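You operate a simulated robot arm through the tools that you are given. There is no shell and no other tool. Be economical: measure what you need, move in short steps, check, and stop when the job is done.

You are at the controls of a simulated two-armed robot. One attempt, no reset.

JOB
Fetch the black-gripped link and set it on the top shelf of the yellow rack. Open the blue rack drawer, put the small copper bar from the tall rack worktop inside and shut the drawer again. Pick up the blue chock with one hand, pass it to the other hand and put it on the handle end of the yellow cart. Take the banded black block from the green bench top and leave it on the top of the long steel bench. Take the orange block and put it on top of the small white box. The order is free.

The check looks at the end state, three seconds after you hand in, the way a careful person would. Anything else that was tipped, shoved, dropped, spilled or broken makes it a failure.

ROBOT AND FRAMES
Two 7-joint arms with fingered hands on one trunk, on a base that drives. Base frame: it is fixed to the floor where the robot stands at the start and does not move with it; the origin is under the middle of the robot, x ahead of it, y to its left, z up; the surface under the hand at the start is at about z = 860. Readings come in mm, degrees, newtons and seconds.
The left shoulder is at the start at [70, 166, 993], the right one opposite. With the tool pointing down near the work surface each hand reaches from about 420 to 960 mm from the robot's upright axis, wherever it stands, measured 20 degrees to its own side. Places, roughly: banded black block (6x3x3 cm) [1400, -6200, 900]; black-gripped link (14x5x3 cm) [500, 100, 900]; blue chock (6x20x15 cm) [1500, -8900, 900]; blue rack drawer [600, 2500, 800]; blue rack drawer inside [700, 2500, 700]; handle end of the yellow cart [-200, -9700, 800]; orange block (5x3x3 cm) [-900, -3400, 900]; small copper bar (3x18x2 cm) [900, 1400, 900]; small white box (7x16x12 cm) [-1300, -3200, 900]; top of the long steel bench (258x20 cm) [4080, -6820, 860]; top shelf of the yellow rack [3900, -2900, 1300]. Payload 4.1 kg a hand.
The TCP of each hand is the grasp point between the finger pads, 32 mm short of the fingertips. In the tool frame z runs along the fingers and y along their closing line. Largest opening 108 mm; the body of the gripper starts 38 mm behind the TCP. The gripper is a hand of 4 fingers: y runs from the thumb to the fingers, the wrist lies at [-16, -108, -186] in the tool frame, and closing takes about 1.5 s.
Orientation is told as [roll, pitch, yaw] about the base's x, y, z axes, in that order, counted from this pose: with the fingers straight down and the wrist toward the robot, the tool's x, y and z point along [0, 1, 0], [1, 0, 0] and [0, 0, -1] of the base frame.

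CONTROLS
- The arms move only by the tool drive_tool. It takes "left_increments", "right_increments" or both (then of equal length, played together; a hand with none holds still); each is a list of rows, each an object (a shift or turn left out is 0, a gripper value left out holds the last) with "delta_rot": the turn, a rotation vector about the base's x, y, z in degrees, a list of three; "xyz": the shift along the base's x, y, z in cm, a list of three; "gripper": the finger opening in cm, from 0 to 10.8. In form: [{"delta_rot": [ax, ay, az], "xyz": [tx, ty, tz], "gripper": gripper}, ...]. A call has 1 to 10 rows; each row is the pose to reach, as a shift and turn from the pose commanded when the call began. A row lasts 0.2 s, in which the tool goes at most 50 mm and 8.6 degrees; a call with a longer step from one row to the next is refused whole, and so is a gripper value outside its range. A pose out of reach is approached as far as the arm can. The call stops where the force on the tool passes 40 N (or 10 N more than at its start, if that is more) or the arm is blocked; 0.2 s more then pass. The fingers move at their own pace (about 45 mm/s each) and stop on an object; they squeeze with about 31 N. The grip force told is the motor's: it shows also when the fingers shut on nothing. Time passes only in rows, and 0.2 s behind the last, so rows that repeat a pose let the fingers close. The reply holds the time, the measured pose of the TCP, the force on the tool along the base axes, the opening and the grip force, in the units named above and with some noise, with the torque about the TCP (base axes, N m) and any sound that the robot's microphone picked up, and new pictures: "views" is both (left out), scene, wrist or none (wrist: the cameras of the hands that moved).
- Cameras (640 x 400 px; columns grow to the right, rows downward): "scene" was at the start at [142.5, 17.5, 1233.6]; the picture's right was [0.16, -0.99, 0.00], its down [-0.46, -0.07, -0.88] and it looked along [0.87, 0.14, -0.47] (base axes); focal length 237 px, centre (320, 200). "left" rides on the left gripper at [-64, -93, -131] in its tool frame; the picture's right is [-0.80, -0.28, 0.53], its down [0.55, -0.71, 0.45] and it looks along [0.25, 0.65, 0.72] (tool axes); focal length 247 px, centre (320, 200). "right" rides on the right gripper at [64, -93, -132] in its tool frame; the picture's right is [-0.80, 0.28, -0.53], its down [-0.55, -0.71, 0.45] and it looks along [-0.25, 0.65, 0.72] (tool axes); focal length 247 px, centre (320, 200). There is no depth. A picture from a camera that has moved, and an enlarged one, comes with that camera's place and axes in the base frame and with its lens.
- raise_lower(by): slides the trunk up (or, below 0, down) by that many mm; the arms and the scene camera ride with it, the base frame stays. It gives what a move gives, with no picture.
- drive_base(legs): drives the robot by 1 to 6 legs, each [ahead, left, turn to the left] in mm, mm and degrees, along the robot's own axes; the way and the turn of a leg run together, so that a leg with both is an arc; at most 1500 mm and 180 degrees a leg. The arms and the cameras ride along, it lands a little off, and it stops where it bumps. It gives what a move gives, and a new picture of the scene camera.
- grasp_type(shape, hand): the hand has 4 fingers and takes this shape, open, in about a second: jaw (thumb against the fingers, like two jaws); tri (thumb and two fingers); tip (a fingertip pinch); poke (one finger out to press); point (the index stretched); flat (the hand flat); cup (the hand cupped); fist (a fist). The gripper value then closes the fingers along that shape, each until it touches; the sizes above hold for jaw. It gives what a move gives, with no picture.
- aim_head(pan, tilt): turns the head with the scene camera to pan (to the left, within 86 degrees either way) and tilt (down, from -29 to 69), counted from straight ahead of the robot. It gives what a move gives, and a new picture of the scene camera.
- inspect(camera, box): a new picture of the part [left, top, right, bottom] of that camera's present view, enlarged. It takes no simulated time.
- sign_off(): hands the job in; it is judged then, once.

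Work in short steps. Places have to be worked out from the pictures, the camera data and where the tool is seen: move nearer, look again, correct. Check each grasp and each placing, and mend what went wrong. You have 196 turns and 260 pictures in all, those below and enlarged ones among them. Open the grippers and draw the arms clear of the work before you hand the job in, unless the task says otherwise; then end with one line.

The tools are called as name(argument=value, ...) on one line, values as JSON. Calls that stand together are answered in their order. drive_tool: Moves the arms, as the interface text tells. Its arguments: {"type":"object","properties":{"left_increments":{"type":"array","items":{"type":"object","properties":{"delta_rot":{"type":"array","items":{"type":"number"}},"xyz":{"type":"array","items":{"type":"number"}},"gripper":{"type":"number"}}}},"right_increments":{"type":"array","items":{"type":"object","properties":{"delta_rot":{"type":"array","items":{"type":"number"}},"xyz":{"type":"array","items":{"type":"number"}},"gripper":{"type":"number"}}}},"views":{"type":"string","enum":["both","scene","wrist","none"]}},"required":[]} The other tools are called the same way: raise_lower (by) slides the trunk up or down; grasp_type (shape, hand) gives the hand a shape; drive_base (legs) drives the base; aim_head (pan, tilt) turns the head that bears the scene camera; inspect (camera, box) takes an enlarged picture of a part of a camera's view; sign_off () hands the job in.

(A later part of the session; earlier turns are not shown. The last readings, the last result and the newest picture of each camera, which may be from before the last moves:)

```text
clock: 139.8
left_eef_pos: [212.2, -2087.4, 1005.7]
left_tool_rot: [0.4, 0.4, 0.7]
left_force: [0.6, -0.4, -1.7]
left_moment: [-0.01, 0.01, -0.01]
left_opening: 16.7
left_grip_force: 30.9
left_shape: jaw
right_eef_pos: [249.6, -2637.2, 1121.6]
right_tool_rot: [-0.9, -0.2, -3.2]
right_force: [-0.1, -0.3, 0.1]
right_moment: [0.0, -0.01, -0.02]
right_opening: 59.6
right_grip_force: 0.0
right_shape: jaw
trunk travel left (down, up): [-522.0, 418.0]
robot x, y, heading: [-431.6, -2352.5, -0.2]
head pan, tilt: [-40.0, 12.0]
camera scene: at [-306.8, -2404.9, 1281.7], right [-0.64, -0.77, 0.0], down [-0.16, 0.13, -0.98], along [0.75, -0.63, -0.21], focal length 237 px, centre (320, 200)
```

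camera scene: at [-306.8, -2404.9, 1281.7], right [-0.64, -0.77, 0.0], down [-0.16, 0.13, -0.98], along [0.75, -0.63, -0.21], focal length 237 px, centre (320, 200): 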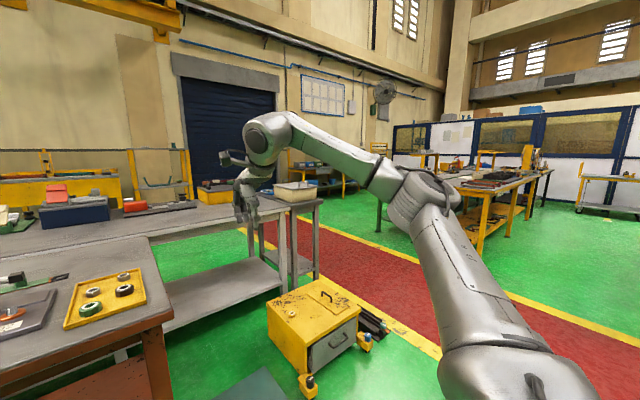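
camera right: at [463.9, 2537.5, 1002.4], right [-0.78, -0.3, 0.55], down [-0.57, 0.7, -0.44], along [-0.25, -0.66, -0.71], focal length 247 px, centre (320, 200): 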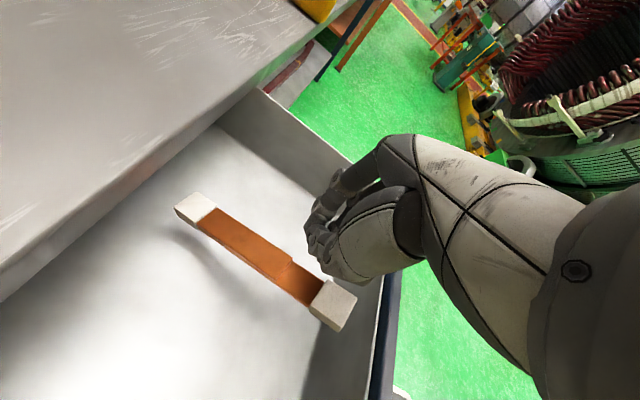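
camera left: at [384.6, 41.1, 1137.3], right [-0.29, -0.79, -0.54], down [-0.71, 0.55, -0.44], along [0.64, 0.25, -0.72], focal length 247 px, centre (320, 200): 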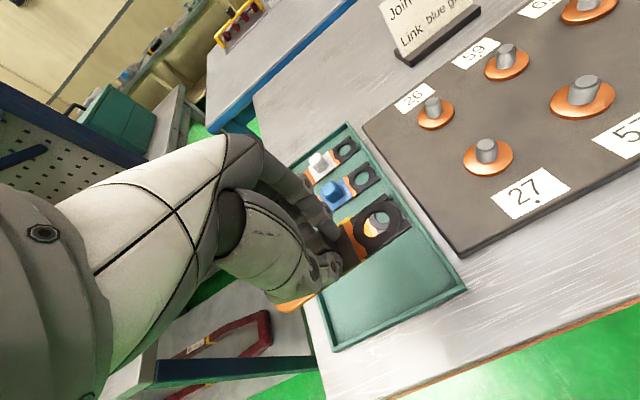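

The route is the red aisle at y≈-3800. I'll step ahead to clear the trolley, slide into the aisle and look east.

drive_base(legs=[[190, 0, 0], [0, -1450, 0]])

aim_head(pan=10, tilt=10)

```text
clock: 148.2
left_eef_pos: [404.3, -3536.3, 1005.2]
left_tool_rot: [0.5, 0.5, 0.6]
left_force: [-0.4, -0.1, -0.2]
left_moment: [-0.01, 0.01, 0.03]
left_opening: 16.7
left_grip_force: 31.1
left_shape: jaw
right_eef_pos: [442.8, -4085.7, 1122.7]
right_tool_rot: [-1.0, -0.2, -3.2]
right_force: [0.2, 0.2, -0.4]
right_moment: [0.02, -0.01, 0.02]
right_opening: 59.9
right_grip_force: 0.1
right_shape: jaw
trunk travel left (down, up): [-522.0, 418.0]
robot x, y, heading: [-233.8, -3796.9, 0.3]
head pan, tilt: [-40.0, 12.0]
camera scene: at [-112.8, -3854.0, 1281.7], right [-0.64, -0.77, 0.0], down [-0.16, 0.13, -0.98], along [0.75, -0.63, -0.21], focal length 237 px, centre (320, 200)
```

scene: 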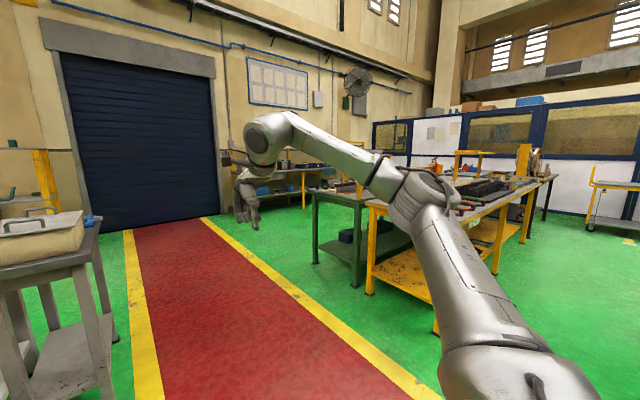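

```text
clock: 149.3
left_eef_pos: [405.2, -3536.2, 1004.8]
left_tool_rot: [0.4, 0.4, 0.7]
left_force: [-0.6, -0.4, -1.0]
left_moment: [-0.01, -0.06, -0.03]
left_opening: 16.7
left_grip_force: 31.2
left_shape: jaw
right_eef_pos: [443.0, -4085.7, 1121.5]
right_tool_rot: [-0.9, 0.0, -3.2]
right_force: [-1.5, -0.8, 0.1]
right_moment: [-0.01, -0.01, -0.03]
right_opening: 59.9
right_grip_force: 0.1
right_shape: jaw
trunk travel left (down, up): [-522.0, 418.0]
robot x, y, heading: [-242.0, -3800.7, 0.2]
head pan, tilt: [10.0, 10.0]
camera scene: at [-92.9, -3777.7, 1284.9], right [0.18, -0.98, 0.0], down [-0.17, -0.03, -0.98], along [0.97, 0.17, -0.17], focal length 237 px, centre (320, 200)
```

scene: 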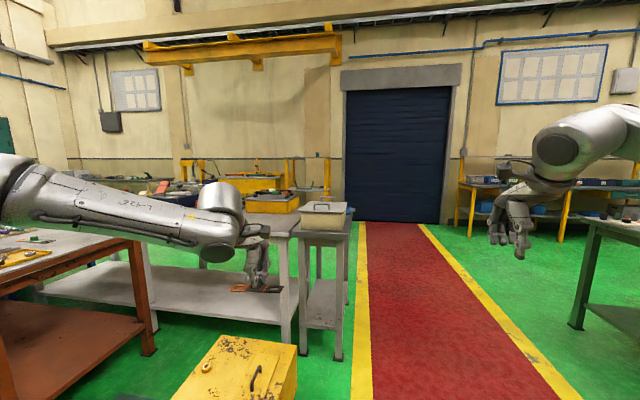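

The rack is beyond the grey tables, left of the roller door. The aisle centre is about y=-4400; I'll shift there and drive ahead.

drive_base(legs=[[0, -600, 0], [1500, 0, 0], [1000, 0, 0]])

aim_head(pan=45, tilt=10)

```text
clock: 164.6
left_eef_pos: [2910.7, -4162.3, 1005.3]
left_tool_rot: [0.4, 0.5, 0.0]
left_force: [0.2, -0.1, -1.8]
left_moment: [-0.02, 0.04, 0.01]
left_opening: 16.5
left_grip_force: 31.6
left_shape: jaw
right_eef_pos: [2942.4, -4711.9, 1121.5]
right_tool_rot: [-0.8, 0.0, -3.9]
right_force: [-0.4, 0.3, -0.5]
right_moment: [0.01, 0.0, -0.01]
right_opening: 59.9
right_grip_force: 0.1
right_shape: jaw
trunk travel left (down, up): [-522.0, 418.0]
robot x, y, heading: [2265.5, -4416.4, -0.5]
head pan, tilt: [10.0, 10.0]
camera scene: at [2409.3, -4398.4, 1284.9], right [0.17, -0.99, 0.0], down [-0.17, -0.03, -0.98], along [0.97, 0.16, -0.17], focal length 237 px, centre (320, 200)
```

scene: 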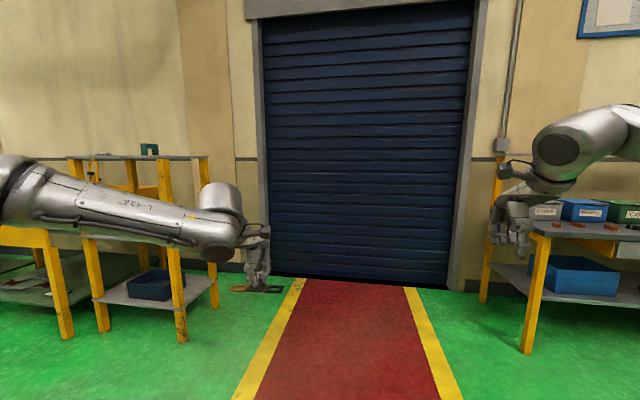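

```text
clock: 165.6
left_eef_pos: [2910.9, -4162.2, 1005.4]
left_tool_rot: [0.4, 0.4, 0.0]
left_force: [-1.1, 0.2, -1.9]
left_moment: [-0.02, 0.0, -0.02]
left_opening: 16.6
left_grip_force: 31.3
left_shape: jaw
right_eef_pos: [2941.8, -4711.6, 1122.5]
right_tool_rot: [-0.9, 0.0, -3.8]
right_force: [0.0, 0.6, -0.2]
right_moment: [0.01, -0.02, -0.01]
right_opening: 59.5
right_grip_force: 0.1
right_shape: jaw
trunk travel left (down, up): [-522.0, 418.0]
robot x, y, heading: [2266.1, -4416.4, -0.4]
head pan, tilt: [45.0, 10.0]
camera scene: at [2383.8, -4348.6, 1284.9], right [0.7, -0.71, 0.0], down [-0.12, -0.12, -0.98], along [0.7, 0.69, -0.17], focal length 237 px, centre (320, 200)
```

scene: 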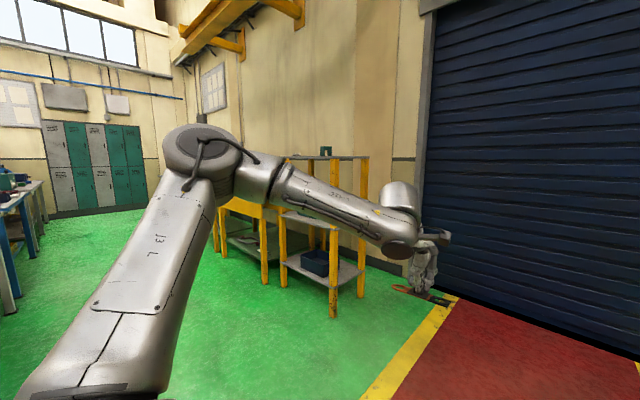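

Rack feet at x 3720–4150, y −3170…−2510. I'll drive in front of it, keeping off, then raise the trunk for a view over the top shelf.

drive_base(legs=[[600, 0, 0], [0, 1300, 0]])

raise_lower(by=380)

aim_head(pan=10, tilt=25)

```text
clock: 175.2
left_eef_pos: [3519.7, -2852.4, 1007.2]
left_tool_rot: [0.4, 0.4, 0.1]
left_force: [-0.2, 0.1, -0.9]
left_moment: [-0.02, -0.01, -0.01]
left_opening: 16.7
left_grip_force: 31.0
left_shape: jaw
right_eef_pos: [3551.5, -3402.9, 1122.0]
right_tool_rot: [-0.9, -0.2, -3.9]
right_force: [-0.8, 0.9, -0.5]
right_moment: [-0.02, 0.02, 0.0]
right_opening: 59.7
right_grip_force: 0.1
right_shape: jaw
trunk travel left (down, up): [-522.0, 418.0]
robot x, y, heading: [2874.2, -3104.9, -0.4]
head pan, tilt: [45.0, 10.0]
camera scene: at [2993.7, -3039.1, 1284.9], right [0.7, -0.71, 0.0], down [-0.12, -0.12, -0.98], along [0.7, 0.69, -0.17], focal length 237 px, centre (320, 200)
```

scene: 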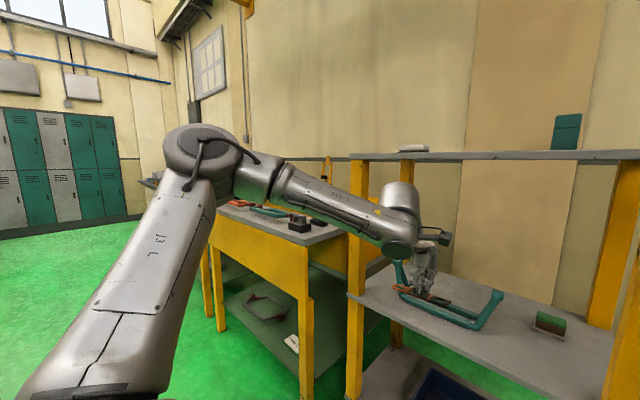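

```text
clock: 178.8
left_eef_pos: [3519.7, -2852.0, 1385.1]
left_tool_rot: [0.4, 0.4, 0.0]
left_force: [0.0, 0.0, -0.4]
left_moment: [-0.01, 0.02, 0.01]
left_opening: 16.7
left_grip_force: 31.2
left_shape: jaw
right_eef_pos: [3552.5, -3402.4, 1501.1]
right_tool_rot: [-0.8, 0.0, -3.8]
right_force: [0.4, 0.8, 0.7]
right_moment: [0.0, -0.05, 0.06]
right_opening: 60.0
right_grip_force: 0.1
right_shape: jaw
trunk travel left (down, up): [-902.0, 38.0]
robot x, y, heading: [2877.7, -3105.5, -0.5]
head pan, tilt: [45.0, 10.0]
```

```text
clock: 179.8
left_eef_pos: [3519.3, -2852.2, 1384.6]
left_tool_rot: [0.4, 0.2, 0.0]
left_force: [0.1, -0.1, -1.7]
left_moment: [0.0, -0.01, -0.01]
left_opening: 16.7
left_grip_force: 30.9
left_shape: jaw
right_eef_pos: [3550.9, -3401.5, 1502.5]
right_tool_rot: [-0.9, -0.1, -3.9]
right_force: [0.1, -0.3, 0.4]
right_moment: [-0.01, -0.01, 0.02]
right_opening: 59.9
right_grip_force: 0.1
right_shape: jaw
trunk travel left (down, up): [-902.0, 38.0]
robot x, y, heading: [2871.9, -3104.8, -0.2]
head pan, tilt: [10.0, 25.0]
camera scene: at [3018.3, -3089.2, 1640.6], right [0.17, -0.99, 0.0], down [-0.42, -0.07, -0.91], along [0.89, 0.15, -0.42], focal length 237 px, centre (320, 200)
```

scene: 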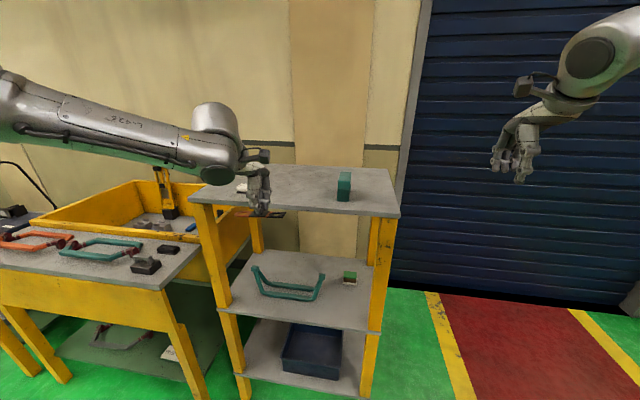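

Top shelf spans about x 3690–4065, y −3220…−2490, with a teal block and a white item on it; the middle is free. I'll lift the link a bit more and drive ahead so it's over [3830,-2850].

drive_tool(left_increments=[{"xyz": [0, 0, 3], "gripper": 0}, {"xyz": [0, 0, 5], "gripper": 0}], views="none")

drive_base(legs=[[310, 0, 0]])

inspect(camera="left", box=[0, 0, 640, 400])

```text
clock: 180.4
left_eef_pos: [3518.6, -2853.2, 1437.2]
left_tool_rot: [0.3, 0.4, 0.0]
left_force: [0.7, -0.8, -0.7]
left_moment: [0.01, -0.01, -0.01]
left_opening: 16.6
left_grip_force: 30.7
left_shape: jaw
right_eef_pos: [3551.7, -3403.8, 1501.4]
right_tool_rot: [-0.9, -0.2, -3.8]
right_force: [0.1, -0.9, 0.0]
right_moment: [-0.03, 0.02, 0.02]
right_opening: 59.8
right_grip_force: 0.1
right_shape: jaw
trunk travel left (down, up): [-902.0, 38.0]
robot x, y, heading: [2878.8, -3109.1, -0.3]
head pan, tilt: [10.0, 25.0]
```

```text
clock: 182.5
left_eef_pos: [3822.9, -2853.4, 1437.9]
left_tool_rot: [0.3, 0.3, 0.2]
left_force: [0.2, -0.7, -0.9]
left_moment: [0.02, -0.01, -0.02]
left_opening: 16.6
left_grip_force: 30.8
left_shape: jaw
right_eef_pos: [3855.0, -3403.8, 1503.4]
right_tool_rot: [-0.9, -0.2, -3.7]
right_force: [0.0, 0.1, 0.2]
right_moment: [0.0, -0.01, 0.01]
right_opening: 59.6
right_grip_force: 0.1
right_shape: jaw
trunk travel left (down, up): [-902.0, 38.0]
robot x, y, heading: [3181.3, -3110.8, -0.2]
head pan, tilt: [10.0, 25.0]
camera scene: at [3321.1, -3091.2, 1640.9], right [0.17, -0.99, 0.0], down [-0.42, -0.07, -0.91], along [0.89, 0.15, -0.42], focal length 237 px, centre (320, 200)
```

scene: 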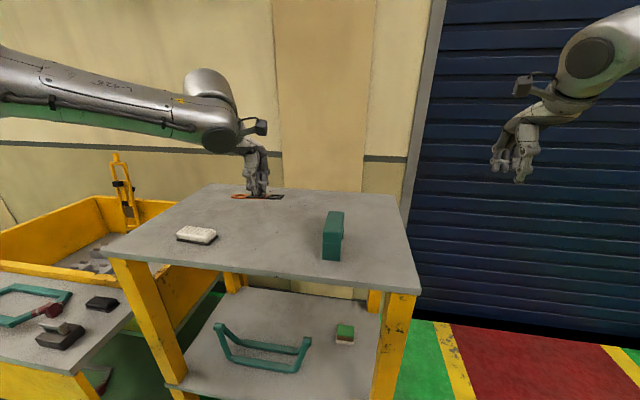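

```text
1.00 times, centred on (320, 200) of left (not enlarged: the box is as wide or as high as the picture)
camera zoom: at [3730.4, -2918.4, 1568.9], right [-0.28, -0.8, -0.54], down [-0.71, 0.55, -0.44], along [0.65, 0.26, -0.72], focal length 247 px, centre (320, 200)
```

zoom: 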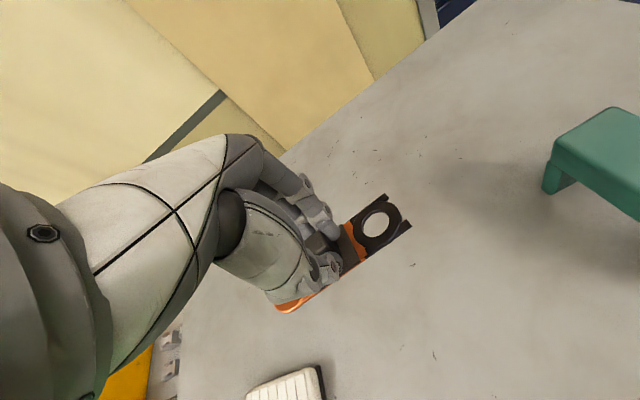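

The spot below the link is free; shelf surface about z 1315. Lower 6 cm first.

drive_tool(left_increments=[{"xyz": [0, 0, -3], "gripper": 0}, {"xyz": [0, 0, -6], "gripper": 0}, {"xyz": [0, 0, -6.6], "gripper": 0}], views="wrist")

```text
clock: 183.3
left_eef_pos: [3825.5, -2855.0, 1370.4]
left_tool_rot: [0.5, 0.4, 0.1]
left_force: [0.2, 0.1, -0.8]
left_moment: [0.04, 0.0, 0.01]
left_opening: 16.6
left_grip_force: 30.3
left_shape: jaw
right_eef_pos: [3859.2, -3403.9, 1502.8]
right_tool_rot: [-0.9, 0.0, -3.6]
right_force: [-0.8, -0.1, 0.8]
right_moment: [-0.01, 0.0, -0.03]
right_opening: 60.0
right_grip_force: 0.2
right_shape: jaw
trunk travel left (down, up): [-902.0, 38.0]
robot x, y, heading: [3179.4, -3108.5, -0.4]
head pan, tilt: [10.0, 25.0]
camera left: at [3733.9, -2918.2, 1501.0], right [-0.28, -0.79, -0.54], down [-0.71, 0.55, -0.44], along [0.64, 0.26, -0.72], focal length 247 px, centre (320, 200)
```

left: 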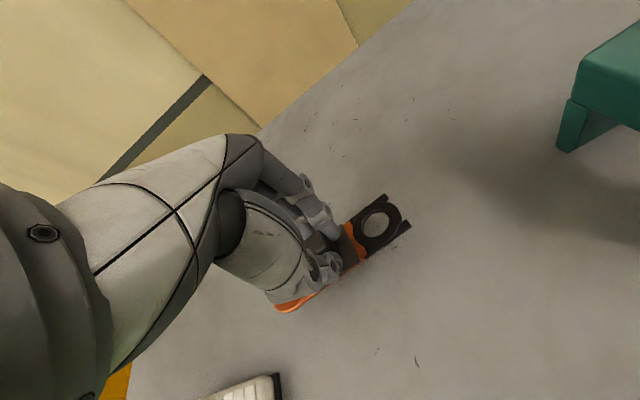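

Still free. Lower in 5 mm steps until contact.

drive_tool(left_increments=[{"xyz": [0, 0, -0.6], "gripper": 0}, {"xyz": [0, 0, -1.2], "gripper": 0}, {"xyz": [0, 0, -1.6], "gripper": 0}, {"xyz": [0, 0, -2], "gripper": 0}], views="none")

```text
clock: 184.3
left_eef_pos: [3826.0, -2853.6, 1349.7]
left_tool_rot: [0.4, 0.3, 0.0]
left_force: [-0.2, -0.5, -1.0]
left_moment: [0.0, 0.01, 0.0]
left_opening: 16.8
left_grip_force: 31.3
left_shape: jaw
right_eef_pos: [3858.2, -3403.5, 1501.9]
right_tool_rot: [-0.9, -0.2, -3.7]
right_force: [-0.1, -0.6, 0.1]
right_moment: [-0.01, -0.03, -0.02]
right_opening: 59.9
right_grip_force: 0.1
right_shape: jaw
trunk travel left (down, up): [-902.0, 38.0]
robot x, y, heading: [3181.8, -3104.9, -0.1]
head pan, tilt: [10.0, 25.0]
```

drive_tool(left_increments=[{"xyz": [0, 0, -0.4], "gripper": 0}, {"xyz": [0, 0, -0.8], "gripper": 0}, {"xyz": [0, 0, -1.2], "gripper": 0}], views="wrist")

```text
clock: 185.1
left_eef_pos: [3822.6, -2854.3, 1340.9]
left_tool_rot: [0.4, 0.1, 0.2]
left_force: [0.7, -0.6, 7.5]
left_moment: [0.05, -0.13, -0.05]
left_opening: 17.3
left_grip_force: 31.0
left_shape: jaw
right_eef_pos: [3856.1, -3403.4, 1503.3]
right_tool_rot: [-1.0, -0.2, -3.7]
right_force: [1.2, -0.2, -0.1]
right_moment: [0.0, -0.05, -0.01]
right_opening: 59.7
right_grip_force: 0.0
right_shape: jaw
trunk travel left (down, up): [-902.0, 38.0]
robot x, y, heading: [3181.3, -3106.7, -0.4]
head pan, tilt: [10.0, 25.0]
camera left: at [3730.9, -2918.8, 1471.8], right [-0.28, -0.8, -0.54], down [-0.71, 0.55, -0.44], along [0.65, 0.25, -0.72], focal length 247 px, centre (320, 200)
```

left: 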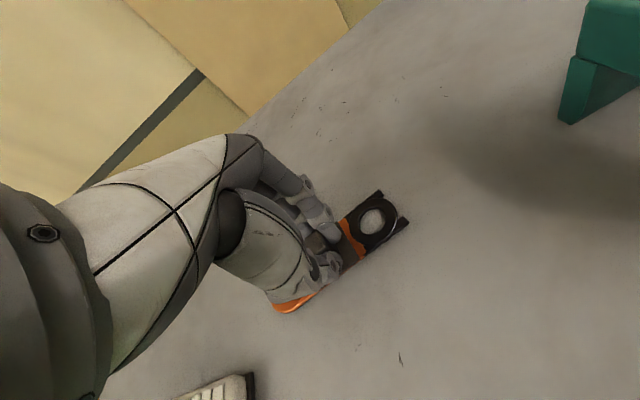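

Contact at 7.5 N: the link stands on the shelf. I'll release and lift away.

drive_tool(left_increments=[{"xyz": [0, 0, 0], "gripper": 5}, {"xyz": [0, 0, 0], "gripper": 5}, {"xyz": [0, 0, 0], "gripper": 5}, {"xyz": [0, 0, 3], "gripper": 5}, {"xyz": [0, 0, 7], "gripper": 5}, {"xyz": [0, 0, 11], "gripper": 5}], views="wrist")

```text
clock: 186.5
left_eef_pos: [3824.3, -2854.6, 1448.2]
left_tool_rot: [0.4, 0.4, 0.2]
left_force: [0.8, 0.2, 0.2]
left_moment: [-0.01, -0.01, 0.03]
left_opening: 49.9
left_grip_force: 0.0
left_shape: jaw
right_eef_pos: [3857.8, -3404.9, 1502.4]
right_tool_rot: [-0.8, -0.1, -3.7]
right_force: [-0.4, -0.2, 0.2]
right_moment: [-0.01, -0.02, -0.02]
right_opening: 59.9
right_grip_force: 0.1
right_shape: jaw
trunk travel left (down, up): [-902.0, 38.0]
robot x, y, heading: [3179.1, -3110.0, -0.3]
head pan, tilt: [10.0, 25.0]
camera left: at [3732.5, -2918.5, 1579.6], right [-0.28, -0.79, -0.54], down [-0.71, 0.55, -0.44], along [0.64, 0.26, -0.72], focal length 247 px, centre (320, 200)
```

left: 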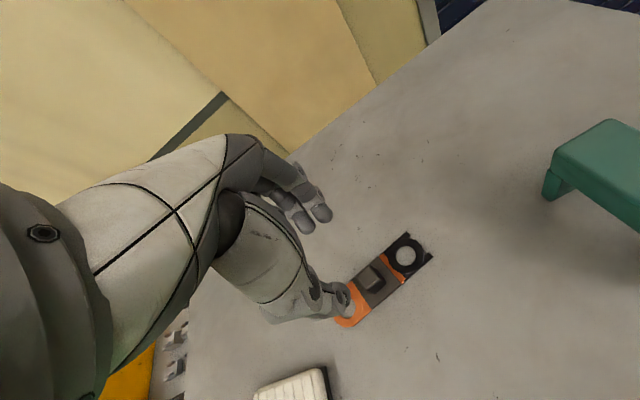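

The link lies flat on the top shelf. Back off, lower the trunk, return to the aisle and look toward the green bench.

drive_base(legs=[[-450, 0, 0]])

raise_lower(by=-380)

drive_base(legs=[[0, -1350, 0], [-800, 0, 0]])

aim_head(pan=-80, tilt=15)

```text
clock: 189.2
left_eef_pos: [3379.1, -2850.4, 1447.2]
left_tool_rot: [0.4, 0.4, 0.2]
left_force: [-0.4, 0.2, 1.4]
left_moment: [-0.01, 0.03, -0.01]
left_opening: 49.7
left_grip_force: 0.0
left_shape: jaw
right_eef_pos: [3409.7, -3399.5, 1499.6]
right_tool_rot: [-0.9, -0.1, -3.7]
right_force: [0.5, -0.5, 0.6]
right_moment: [0.01, 0.02, 0.01]
right_opening: 59.6
right_grip_force: 0.1
right_shape: jaw
trunk travel left (down, up): [-902.0, 38.0]
robot x, y, heading: [2730.2, -3103.2, -0.5]
head pan, tilt: [10.0, 25.0]
camera scene: at [2876.7, -3088.5, 1640.3], right [0.17, -0.99, 0.0], down [-0.42, -0.07, -0.91], along [0.89, 0.15, -0.42], focal length 237 px, centre (320, 200)
```

scene: 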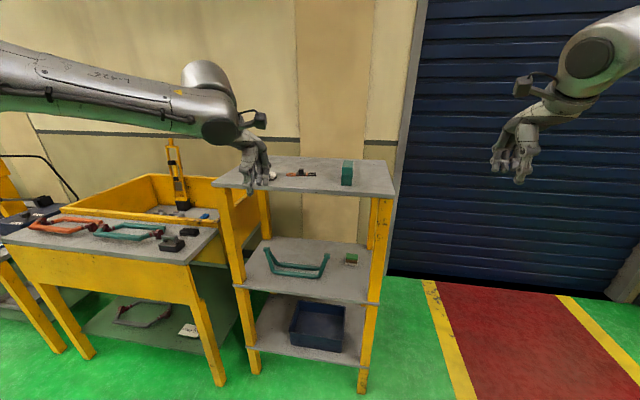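

```text
clock: 192.9
left_eef_pos: [3375.6, -2850.1, 1068.4]
left_tool_rot: [0.4, 0.3, 0.2]
left_force: [-0.4, -1.1, -0.1]
left_moment: [0.02, -0.02, -0.02]
left_opening: 49.8
left_grip_force: 0.1
left_shape: jaw
right_eef_pos: [3407.9, -3401.3, 1121.6]
right_tool_rot: [-0.8, -0.1, -3.7]
right_force: [-0.5, -0.1, 1.3]
right_moment: [0.0, 0.0, 0.02]
right_opening: 59.8
right_grip_force: 0.0
right_shape: jaw
trunk travel left (down, up): [-522.0, 418.0]
robot x, y, heading: [2728.3, -3105.8, -0.2]
head pan, tilt: [10.0, 25.0]
```

```text
clock: 203.5
left_eef_pos: [2564.3, -4192.9, 1067.9]
left_tool_rot: [0.3, 0.4, -0.4]
left_force: [-0.7, -0.2, -0.5]
left_moment: [0.01, 0.03, 0.01]
left_opening: 49.6
left_grip_force: 0.0
left_shape: jaw
right_eef_pos: [2591.3, -4743.9, 1120.8]
right_tool_rot: [-0.9, 0.0, -4.2]
right_force: [-0.1, -0.1, 0.2]
right_moment: [0.0, -0.04, -0.01]
right_opening: 59.8
right_grip_force: 0.1
right_shape: jaw
trunk travel left (down, up): [-522.0, 418.0]
robot x, y, heading: [1915.0, -4446.7, -0.7]
head pan, tilt: [10.0, 25.0]
camera scene: at [2060.6, -4427.2, 1260.6], right [0.16, -0.99, 0.0], down [-0.42, -0.07, -0.91], along [0.89, 0.14, -0.42], focal length 237 px, centre (320, 200)
```

scene: 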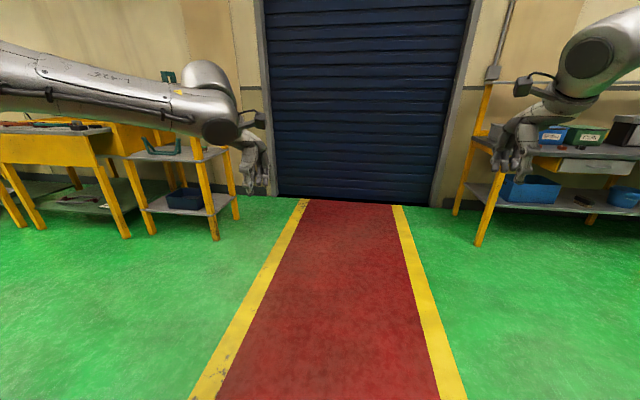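

```text
clock: 205.2
left_eef_pos: [2563.9, -4193.8, 1067.7]
left_tool_rot: [0.4, 0.3, -0.3]
left_force: [-0.5, 0.1, -0.1]
left_moment: [-0.01, 0.03, 0.05]
left_opening: 49.7
left_grip_force: 0.0
left_shape: jaw
right_eef_pos: [2593.4, -4743.9, 1121.9]
right_tool_rot: [-0.9, -0.1, -4.2]
right_force: [0.1, -0.8, -0.1]
right_moment: [0.02, -0.03, 0.0]
right_opening: 59.6
right_grip_force: 0.0
right_shape: jaw
trunk travel left (down, up): [-522.0, 418.0]
robot x, y, heading: [1915.3, -4446.6, -0.8]
head pan, tilt: [-80.0, 15.0]
camera scene: at [1984.9, -4534.1, 1276.8], right [-0.99, -0.16, 0.0], down [-0.04, 0.26, -0.97], along [0.15, -0.95, -0.26], focal length 237 px, centre (320, 200)
```

scene: 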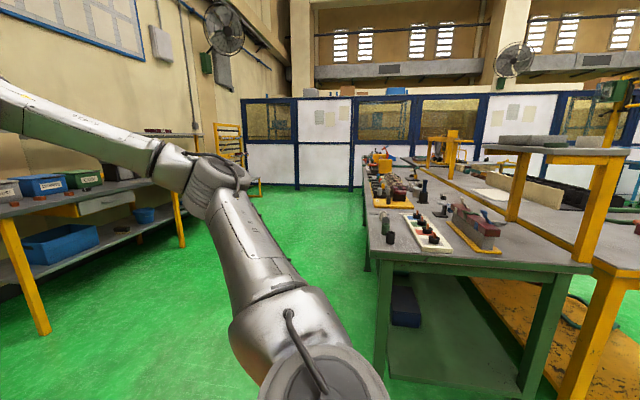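

The green bench spans about x 1240–1930 from y −5320 southward. I'll go along its east side and turn to face it at y≈-6150.

drive_base(legs=[[880, 0, 0], [0, -850, 0], [0, -850, 0], [0, 0, 180]])

aim_head(pan=0, tilt=20)

```text
clock: 225.4
left_eef_pos: [2116.8, -6408.7, 1067.7]
left_tool_rot: [0.4, 0.3, 179.9]
left_force: [0.3, 1.1, -0.3]
left_moment: [0.01, -0.01, -0.03]
left_opening: 49.6
left_grip_force: 0.1
left_shape: jaw
right_eef_pos: [2086.1, -5858.2, 1121.9]
right_tool_rot: [-0.9, 0.0, 175.9]
right_force: [0.4, 0.0, -0.4]
right_moment: [0.02, -0.02, -0.02]
right_opening: 59.8
right_grip_force: 0.1
right_shape: jaw
trunk travel left (down, up): [-522.0, 418.0]
robot x, y, heading: [2759.7, -6151.0, 179.5]
head pan, tilt: [-80.0, 15.0]
camera scene: at [2698.8, -6059.6, 1276.8], right [0.99, 0.16, 0.0], down [0.04, -0.26, -0.97], along [-0.16, 0.95, -0.26], focal length 237 px, centre (320, 200)
```

scene: 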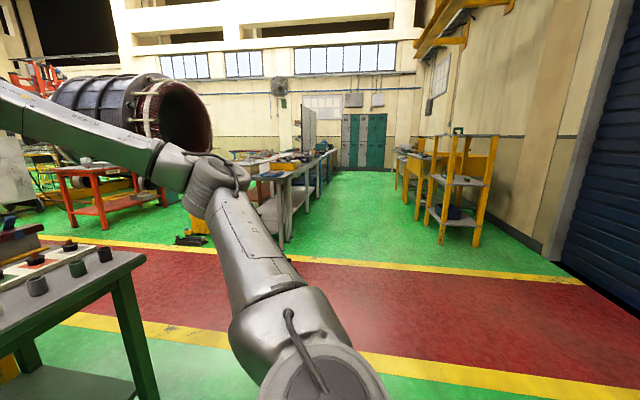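

```text
clock: 226.9
left_eef_pos: [2116.0, -6409.3, 1067.9]
left_tool_rot: [0.4, 0.3, 179.9]
left_force: [0.4, 0.5, -0.4]
left_moment: [0.01, -0.01, 0.0]
left_opening: 49.8
left_grip_force: 0.0
left_shape: jaw
right_eef_pos: [2085.9, -5858.1, 1120.9]
right_tool_rot: [-0.8, -0.1, 176.0]
right_force: [-0.1, 0.3, 0.2]
right_moment: [0.0, 0.01, 0.0]
right_opening: 59.7
right_grip_force: 0.1
right_shape: jaw
trunk travel left (down, up): [-522.0, 418.0]
robot x, y, heading: [2765.5, -6153.2, 179.4]
head pan, tilt: [0.0, 20.0]
camera scene: at [2621.0, -6150.6, 1268.7], right [0.01, 1.0, 0.0], down [0.34, 0.0, -0.94], along [-0.94, 0.01, -0.34], focal length 237 px, centre (320, 200)
```

scene: 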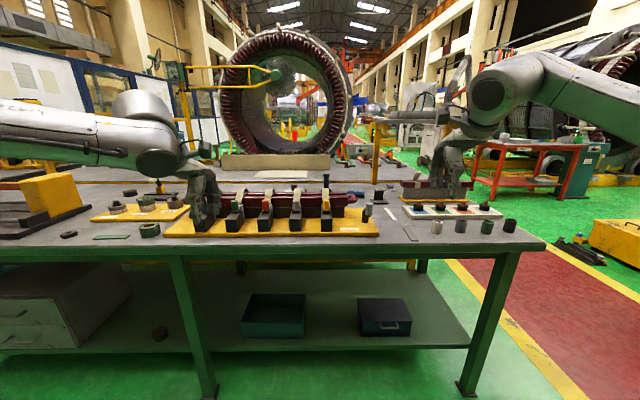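

Several dark items sit on the bench; I'll enlarge the centre to find the banded block.

inspect(camera="scene", box=[140, 160, 340, 260])

inspect(camera="scene", box=[320, 160, 520, 260])

```text
3.20 times, centred on (240, 210) of scene
camera zoom: at [2621.0, -6150.6, 1268.7], right [0.01, 1.0, 0.0], down [0.34, 0.0, -0.94], along [-0.94, 0.01, -0.34], focal length 759 px, centre (576, 168)
```

zoom: 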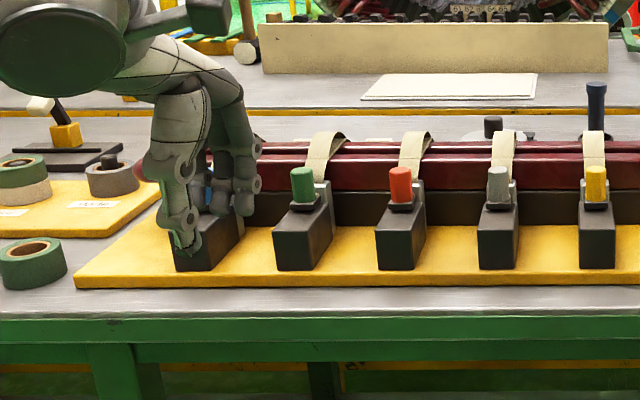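

```text
3.20 times, centred on (420, 210) of scene
camera zoom: at [2621.0, -6150.6, 1268.7], right [0.01, 1.0, 0.0], down [0.34, 0.0, -0.94], along [-0.94, 0.01, -0.34], focal length 759 px, centre (0, 168)
```

zoom: 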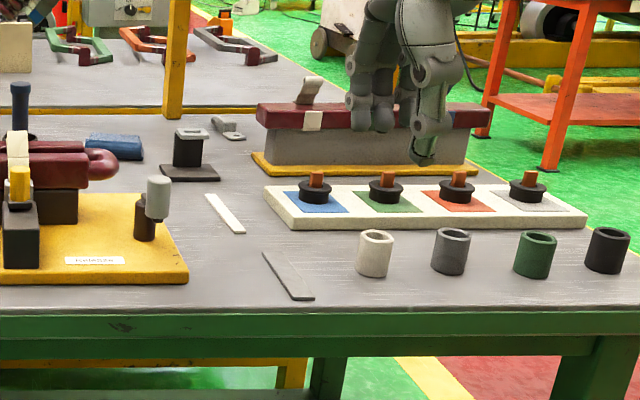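

The target is probably behind the red-bar fixture. I'll raise the trunk and move closer for a view from above.

raise_lower(by=250)

drive_base(legs=[[350, 0, 0]])

aim_head(pan=0, tilt=35)

```text
clock: 229.5
left_eef_pos: [2117.2, -6407.4, 1318.1]
left_tool_rot: [0.5, 0.3, 179.8]
left_force: [1.0, 0.5, 0.0]
left_moment: [0.0, 0.0, 0.01]
left_opening: 49.6
left_grip_force: 0.1
left_shape: jaw
right_eef_pos: [2085.9, -5857.1, 1370.6]
right_tool_rot: [-0.8, -0.2, 176.1]
right_force: [0.2, 0.6, -0.2]
right_moment: [-0.06, 0.01, 0.0]
right_opening: 59.8
right_grip_force: 0.0
right_shape: jaw
trunk travel left (down, up): [-772.0, 168.0]
robot x, y, heading: [2762.2, -6159.3, 179.6]
head pan, tilt: [0.0, 20.0]
```

```text
clock: 231.8
left_eef_pos: [1768.3, -6405.8, 1318.6]
left_tool_rot: [0.3, 0.3, -179.9]
left_force: [0.5, 0.1, 0.6]
left_moment: [-0.02, -0.01, 0.03]
left_opening: 49.9
left_grip_force: 0.1
left_shape: jaw
right_eef_pos: [1737.7, -5857.0, 1372.3]
right_tool_rot: [-0.9, -0.2, 176.2]
right_force: [0.2, 0.9, 0.2]
right_moment: [0.01, 0.02, -0.01]
right_opening: 59.6
right_grip_force: 0.0
right_shape: jaw
trunk travel left (down, up): [-772.0, 168.0]
robot x, y, heading: [2410.6, -6151.4, 179.7]
head pan, tilt: [0.0, 20.0]
camera scene: at [2272.9, -6148.0, 1518.9], right [0.01, 1.0, 0.0], down [0.34, 0.0, -0.94], along [-0.94, 0.01, -0.34], focal length 237 px, centre (320, 200)
```

scene: 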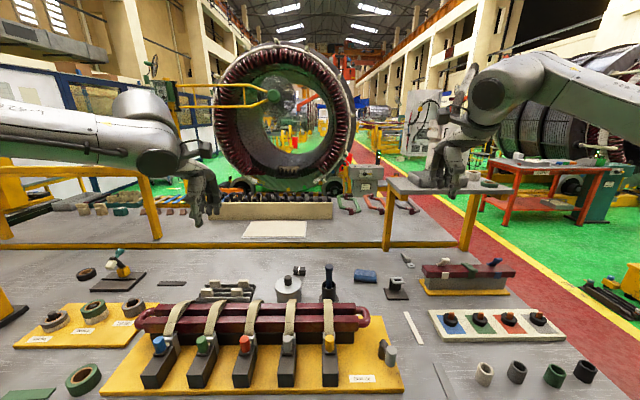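

```text
clock: 232.6
left_eef_pos: [1765.8, -6406.4, 1316.4]
left_tool_rot: [0.4, 0.4, -179.9]
left_force: [-0.9, 0.1, 0.0]
left_moment: [-0.01, -0.03, -0.04]
left_opening: 49.8
left_grip_force: 0.1
left_shape: jaw
right_eef_pos: [1735.5, -5856.1, 1370.8]
right_tool_rot: [-0.9, 0.0, 176.2]
right_force: [-0.4, 0.0, -0.3]
right_moment: [0.03, -0.04, 0.0]
right_opening: 59.7
right_grip_force: 0.1
right_shape: jaw
trunk travel left (down, up): [-772.0, 168.0]
robot x, y, heading: [2411.7, -6152.8, 179.7]
head pan, tilt: [0.0, 35.0]
camera scene: at [2275.4, -6148.0, 1494.8], right [0.01, 1.0, 0.0], down [0.57, 0.0, -0.82], along [-0.82, 0.01, -0.57], focal length 237 px, centre (320, 200)
```

scene: 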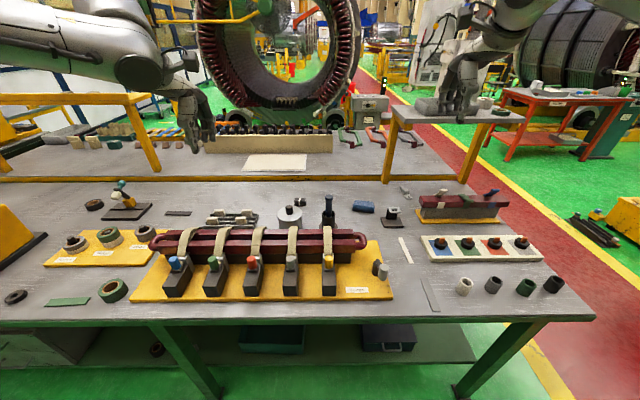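

inspect(camera="scene", box=[260, 170, 460, 295])

inspect(camera="scene", box=[60, 165, 260, 290])

```text
3.20 times, centred on (360, 232) of scene
camera zoom: at [2275.4, -6148.0, 1494.8], right [0.01, 1.0, 0.0], down [0.57, 0.0, -0.82], along [-0.82, 0.01, -0.57], focal length 759 px, centre (192, 96)
```

zoom: 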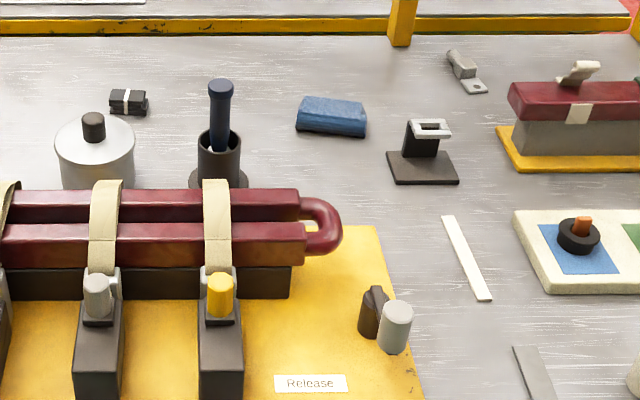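

```text
3.20 times, centred on (160, 228) of scene
camera zoom: at [2275.4, -6148.0, 1494.8], right [0.01, 1.0, 0.0], down [0.57, 0.0, -0.82], along [-0.82, 0.01, -0.57], focal length 759 px, centre (832, 112)
```

zoom: 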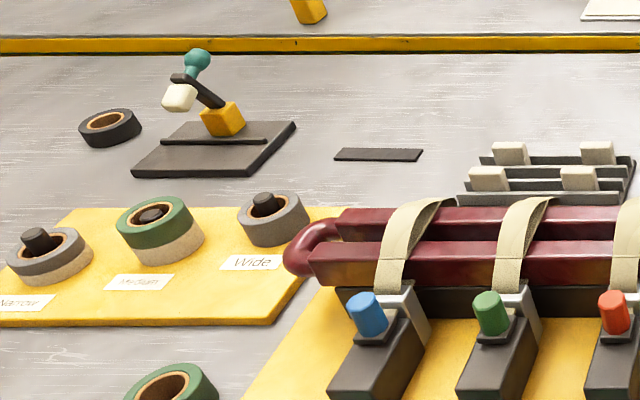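

The banded block (black with a white band) is behind the can at about [1413,-6226,880], long side along y. I'll use the right hand, standing at about (2285,-6480); lower the trunk partway first.

raise_lower(by=-180)

drive_base(legs=[[0, 310, 0], [125, 0, 0]])

aim_head(pan=-15, tilt=30)

```text
clock: 234.6
left_eef_pos: [1767.8, -6406.9, 1137.4]
left_tool_rot: [0.3, 0.2, -179.9]
left_force: [-0.3, -0.2, 0.4]
left_moment: [0.01, 0.05, 0.0]
left_opening: 49.7
left_grip_force: 0.1
left_shape: jaw
right_eef_pos: [1735.7, -5855.7, 1192.5]
right_tool_rot: [-0.9, -0.1, 176.1]
right_force: [0.1, 0.5, 0.3]
right_moment: [-0.04, 0.03, -0.02]
right_opening: 60.2
right_grip_force: 0.1
right_shape: jaw
trunk travel left (down, up): [-592.0, 348.0]
robot x, y, heading: [2412.1, -6151.6, 179.5]
head pan, tilt: [0.0, 35.0]
```

```text
clock: 237.5
left_eef_pos: [1641.0, -6717.0, 1138.4]
left_tool_rot: [0.5, 0.4, -179.9]
left_force: [-0.6, 0.9, 0.1]
left_moment: [-0.02, -0.02, -0.01]
left_opening: 49.8
left_grip_force: 0.0
left_shape: jaw
right_eef_pos: [1610.7, -6166.2, 1191.2]
right_tool_rot: [-0.9, -0.1, 176.2]
right_force: [-1.2, 0.9, 0.3]
right_moment: [-0.01, 0.02, 0.0]
right_opening: 59.8
right_grip_force: 0.1
right_shape: jaw
trunk travel left (down, up): [-592.0, 348.0]
robot x, y, heading: [2286.7, -6460.2, 179.4]
head pan, tilt: [0.0, 35.0]
camera scene: at [2150.3, -6457.6, 1314.9], right [0.01, 1.0, 0.0], down [0.57, 0.0, -0.82], along [-0.82, 0.01, -0.57], focal length 237 px, centre (320, 200)
```

scene: 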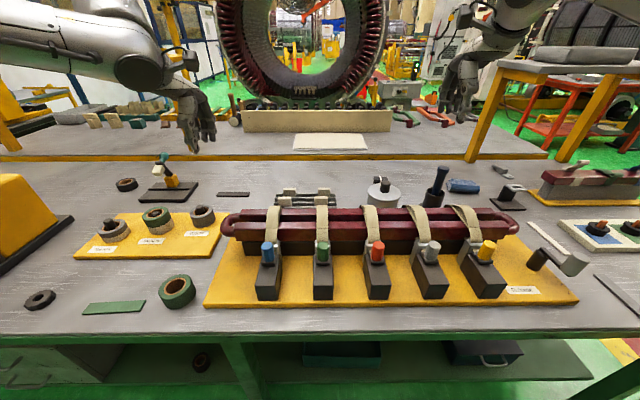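

```text
clock: 238.3
left_eef_pos: [1640.8, -6716.0, 1137.9]
left_tool_rot: [0.4, 0.3, -179.9]
left_force: [-0.6, 0.0, -0.1]
left_moment: [-0.01, 0.0, 0.0]
left_opening: 49.9
left_grip_force: 0.1
left_shape: jaw
right_eef_pos: [1609.1, -6165.6, 1191.4]
right_tool_rot: [-0.9, 0.0, 176.3]
right_force: [-0.6, -0.7, 0.3]
right_moment: [0.01, 0.04, -0.01]
right_opening: 59.6
right_grip_force: 0.1
right_shape: jaw
trunk travel left (down, up): [-592.0, 348.0]
robot x, y, heading: [2288.1, -6463.6, 179.6]
head pan, tilt: [-15.0, 30.0]
camera scene: at [2150.7, -6434.5, 1322.6], right [0.27, 0.96, 0.0], down [0.48, -0.13, -0.87], along [-0.83, 0.23, -0.5], focal length 237 px, centre (320, 200)
```

scene: 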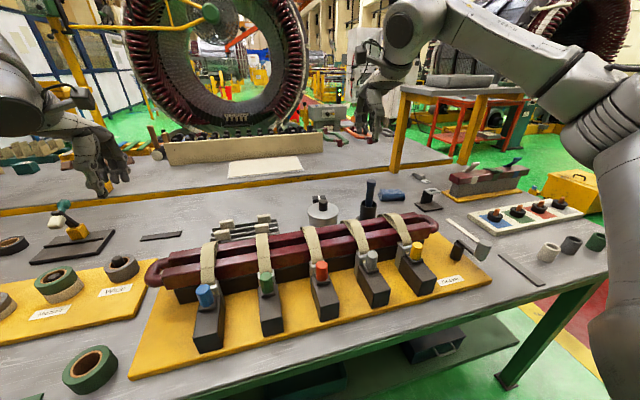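

Move the right hand above the block.

drive_tool(right_increments=[{"xyz": [-3, -1, 0], "delta_rot": [0, 0, 1]}, {"xyz": [-6.5, -2, -1], "delta_rot": [0, 0, 2]}, {"xyz": [-10, -3, -3], "delta_rot": [0, 0, 3]}, {"xyz": [-13.5, -4, -6], "delta_rot": [0, 0, 3.7]}, {"xyz": [-17, -5, -9], "delta_rot": [0, 0, 3.7]}, {"xyz": [-19.6, -6, -12], "delta_rot": [0, 0, 3.7]}, {"xyz": [-19.6, -6, -16], "delta_rot": [0, 0, 3.7], "gripper": 7}], views="both")

```text
clock: 239.9
left_eef_pos: [1641.2, -6713.9, 1138.2]
left_tool_rot: [0.6, 0.3, -180.0]
left_force: [0.4, 1.4, 0.0]
left_moment: [-0.01, 0.0, 0.0]
left_opening: 49.7
left_grip_force: 0.1
left_shape: jaw
right_eef_pos: [1412.4, -6225.4, 1030.6]
right_tool_rot: [-0.8, -0.2, 179.9]
right_force: [0.2, 0.2, 0.8]
right_moment: [-0.02, 0.03, -0.01]
right_opening: 69.5
right_grip_force: 0.0
right_shape: jaw
trunk travel left (down, up): [-592.0, 348.0]
robot x, y, heading: [2283.4, -6461.8, 179.5]
head pan, tilt: [-15.0, 30.0]
camera scene: at [2150.3, -6432.5, 1322.6], right [0.27, 0.96, 0.0], down [0.48, -0.13, -0.87], along [-0.83, 0.23, -0.5], focal length 237 px, centre (320, 200)
camera right: at [1504.8, -6289.5, 1161.8], right [-0.28, 0.79, 0.54], down [0.71, 0.55, -0.44], along [-0.65, 0.26, -0.71], focal length 247 px, centre (320, 200)
```

scene: 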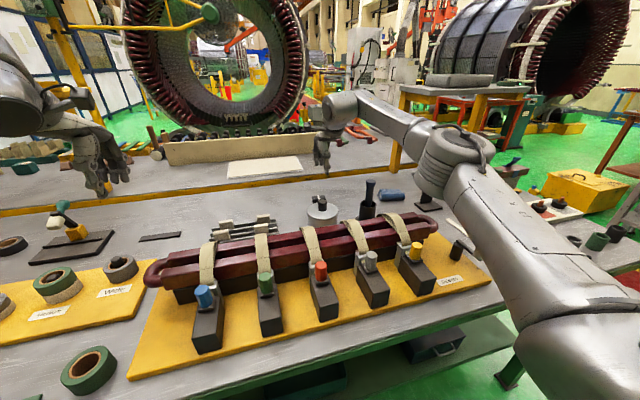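
right: 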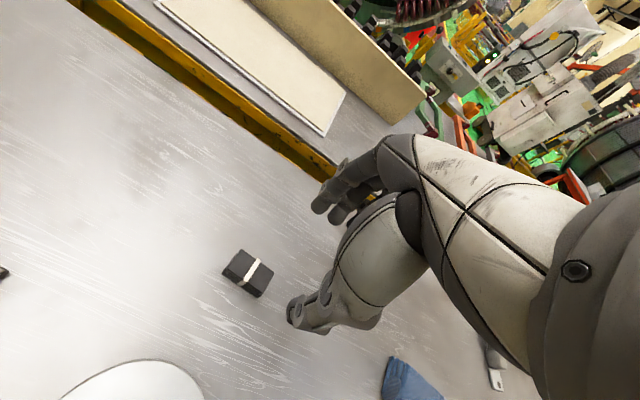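

Block centre computes to [1408,-6237]. Adjust and descend to z≈915.

drive_tool(right_increments=[{"xyz": [-0.4, -1.2, -3]}, {"xyz": [-0.4, -1.2, -7]}, {"xyz": [-0.4, -1.2, -11]}, {"xyz": [-0.4, -1.2, -11.5]}], views="wrist")

```text
clock: 240.9
left_eef_pos: [1642.1, -6715.5, 1138.9]
left_tool_rot: [0.3, 0.3, -179.9]
left_force: [0.3, 0.3, 0.8]
left_moment: [0.01, -0.01, 0.01]
left_opening: 49.7
left_grip_force: 0.1
left_shape: jaw
right_eef_pos: [1410.1, -6237.6, 916.2]
right_tool_rot: [-0.9, -0.1, 179.9]
right_force: [-0.3, 0.2, 0.0]
right_moment: [-0.02, 0.02, 0.0]
right_opening: 69.7
right_grip_force: 0.1
right_shape: jaw
trunk travel left (down, up): [-592.0, 348.0]
robot x, y, heading: [2289.8, -6465.4, 179.9]
head pan, tilt: [-15.0, 30.0]
camera right: at [1502.0, -6303.1, 1047.6], right [-0.28, 0.79, 0.55], down [0.71, 0.55, -0.44], along [-0.65, 0.26, -0.71], focal length 247 px, centre (320, 200)
```

right: 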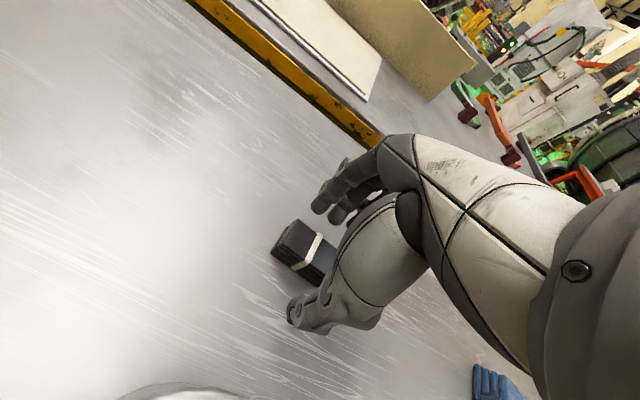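

Aligned with the band. Lower 17 mm and close.

drive_tool(right_increments=[{"xyz": [0, -0.2, -1]}, {"xyz": [0, -0.2, -1.7]}, {"xyz": [0, -0.2, -1.7], "gripper": 0}, {"xyz": [0, -0.2, -1.7], "gripper": 0}, {"xyz": [0, -0.2, -1.7], "gripper": 0}, {"xyz": [0, -0.2, -1.7], "gripper": 0}, {"xyz": [0, -0.2, -1.7], "gripper": 0}, {"xyz": [0, -0.2, -1.7], "gripper": 0}], views="wrist")

```text
clock: 242.7
left_eef_pos: [1641.6, -6715.9, 1137.0]
left_tool_rot: [0.4, 0.3, -180.0]
left_force: [0.9, -0.1, 0.3]
left_moment: [0.02, -0.03, -0.01]
left_opening: 49.7
left_grip_force: 0.0
left_shape: jaw
right_eef_pos: [1408.9, -6240.4, 898.9]
right_tool_rot: [-0.9, -0.1, 179.8]
right_force: [0.1, -0.4, 0.8]
right_moment: [-0.02, 0.0, 0.01]
right_opening: 24.8
right_grip_force: 31.2
right_shape: jaw
trunk travel left (down, up): [-592.0, 348.0]
robot x, y, heading: [2283.2, -6461.2, 179.4]
head pan, tilt: [-15.0, 30.0]
camera right: at [1501.7, -6305.0, 1030.7], right [-0.28, 0.79, 0.55], down [0.71, 0.55, -0.44], along [-0.65, 0.26, -0.71], focal length 247 px, centre (320, 200)
```

right: 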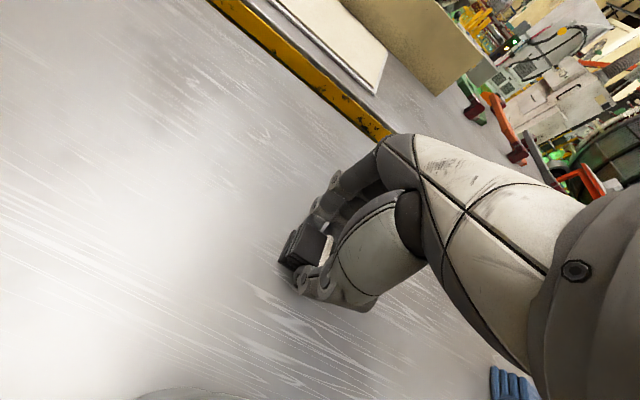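

Gripped at 25 mm. Lift to 1100.

drive_tool(right_increments=[{"xyz": [0, 0, 2], "gripper": 0}, {"xyz": [0, 0, 6], "gripper": 0}, {"xyz": [0, 0, 10], "gripper": 0}, {"xyz": [0, 0, 14], "gripper": 0}, {"xyz": [1, 0, 18], "gripper": 0}, {"xyz": [4, 0, 20], "gripper": 0}], views="wrist")

```text
clock: 244.1
left_eef_pos: [1642.0, -6715.4, 1139.8]
left_tool_rot: [0.4, 0.1, -179.9]
left_force: [0.3, 0.0, -0.4]
left_moment: [-0.02, -0.01, -0.02]
left_opening: 49.7
left_grip_force: 0.0
left_shape: jaw
right_eef_pos: [1451.0, -6238.9, 1100.9]
right_tool_rot: [-0.8, -0.2, 179.9]
right_force: [0.3, 0.1, -0.4]
right_moment: [-0.04, 0.0, 0.02]
right_opening: 24.7
right_grip_force: 31.0
right_shape: jaw
trunk travel left (down, up): [-592.0, 348.0]
robot x, y, heading: [2286.7, -6462.0, 179.4]
head pan, tilt: [-15.0, 30.0]
camera right: at [1543.9, -6303.4, 1232.3], right [-0.28, 0.79, 0.54], down [0.71, 0.55, -0.44], along [-0.65, 0.26, -0.71], focal length 247 px, centre (320, 200)
```

right: 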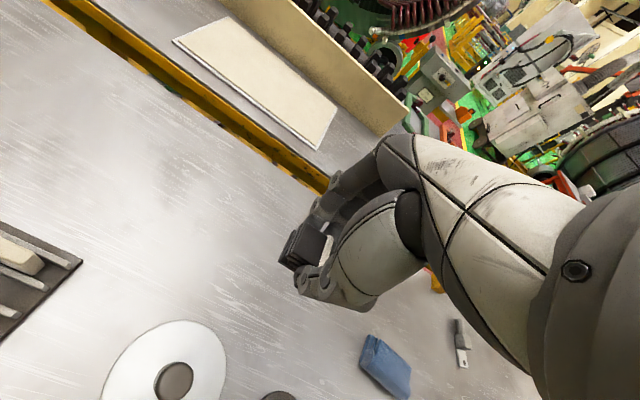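

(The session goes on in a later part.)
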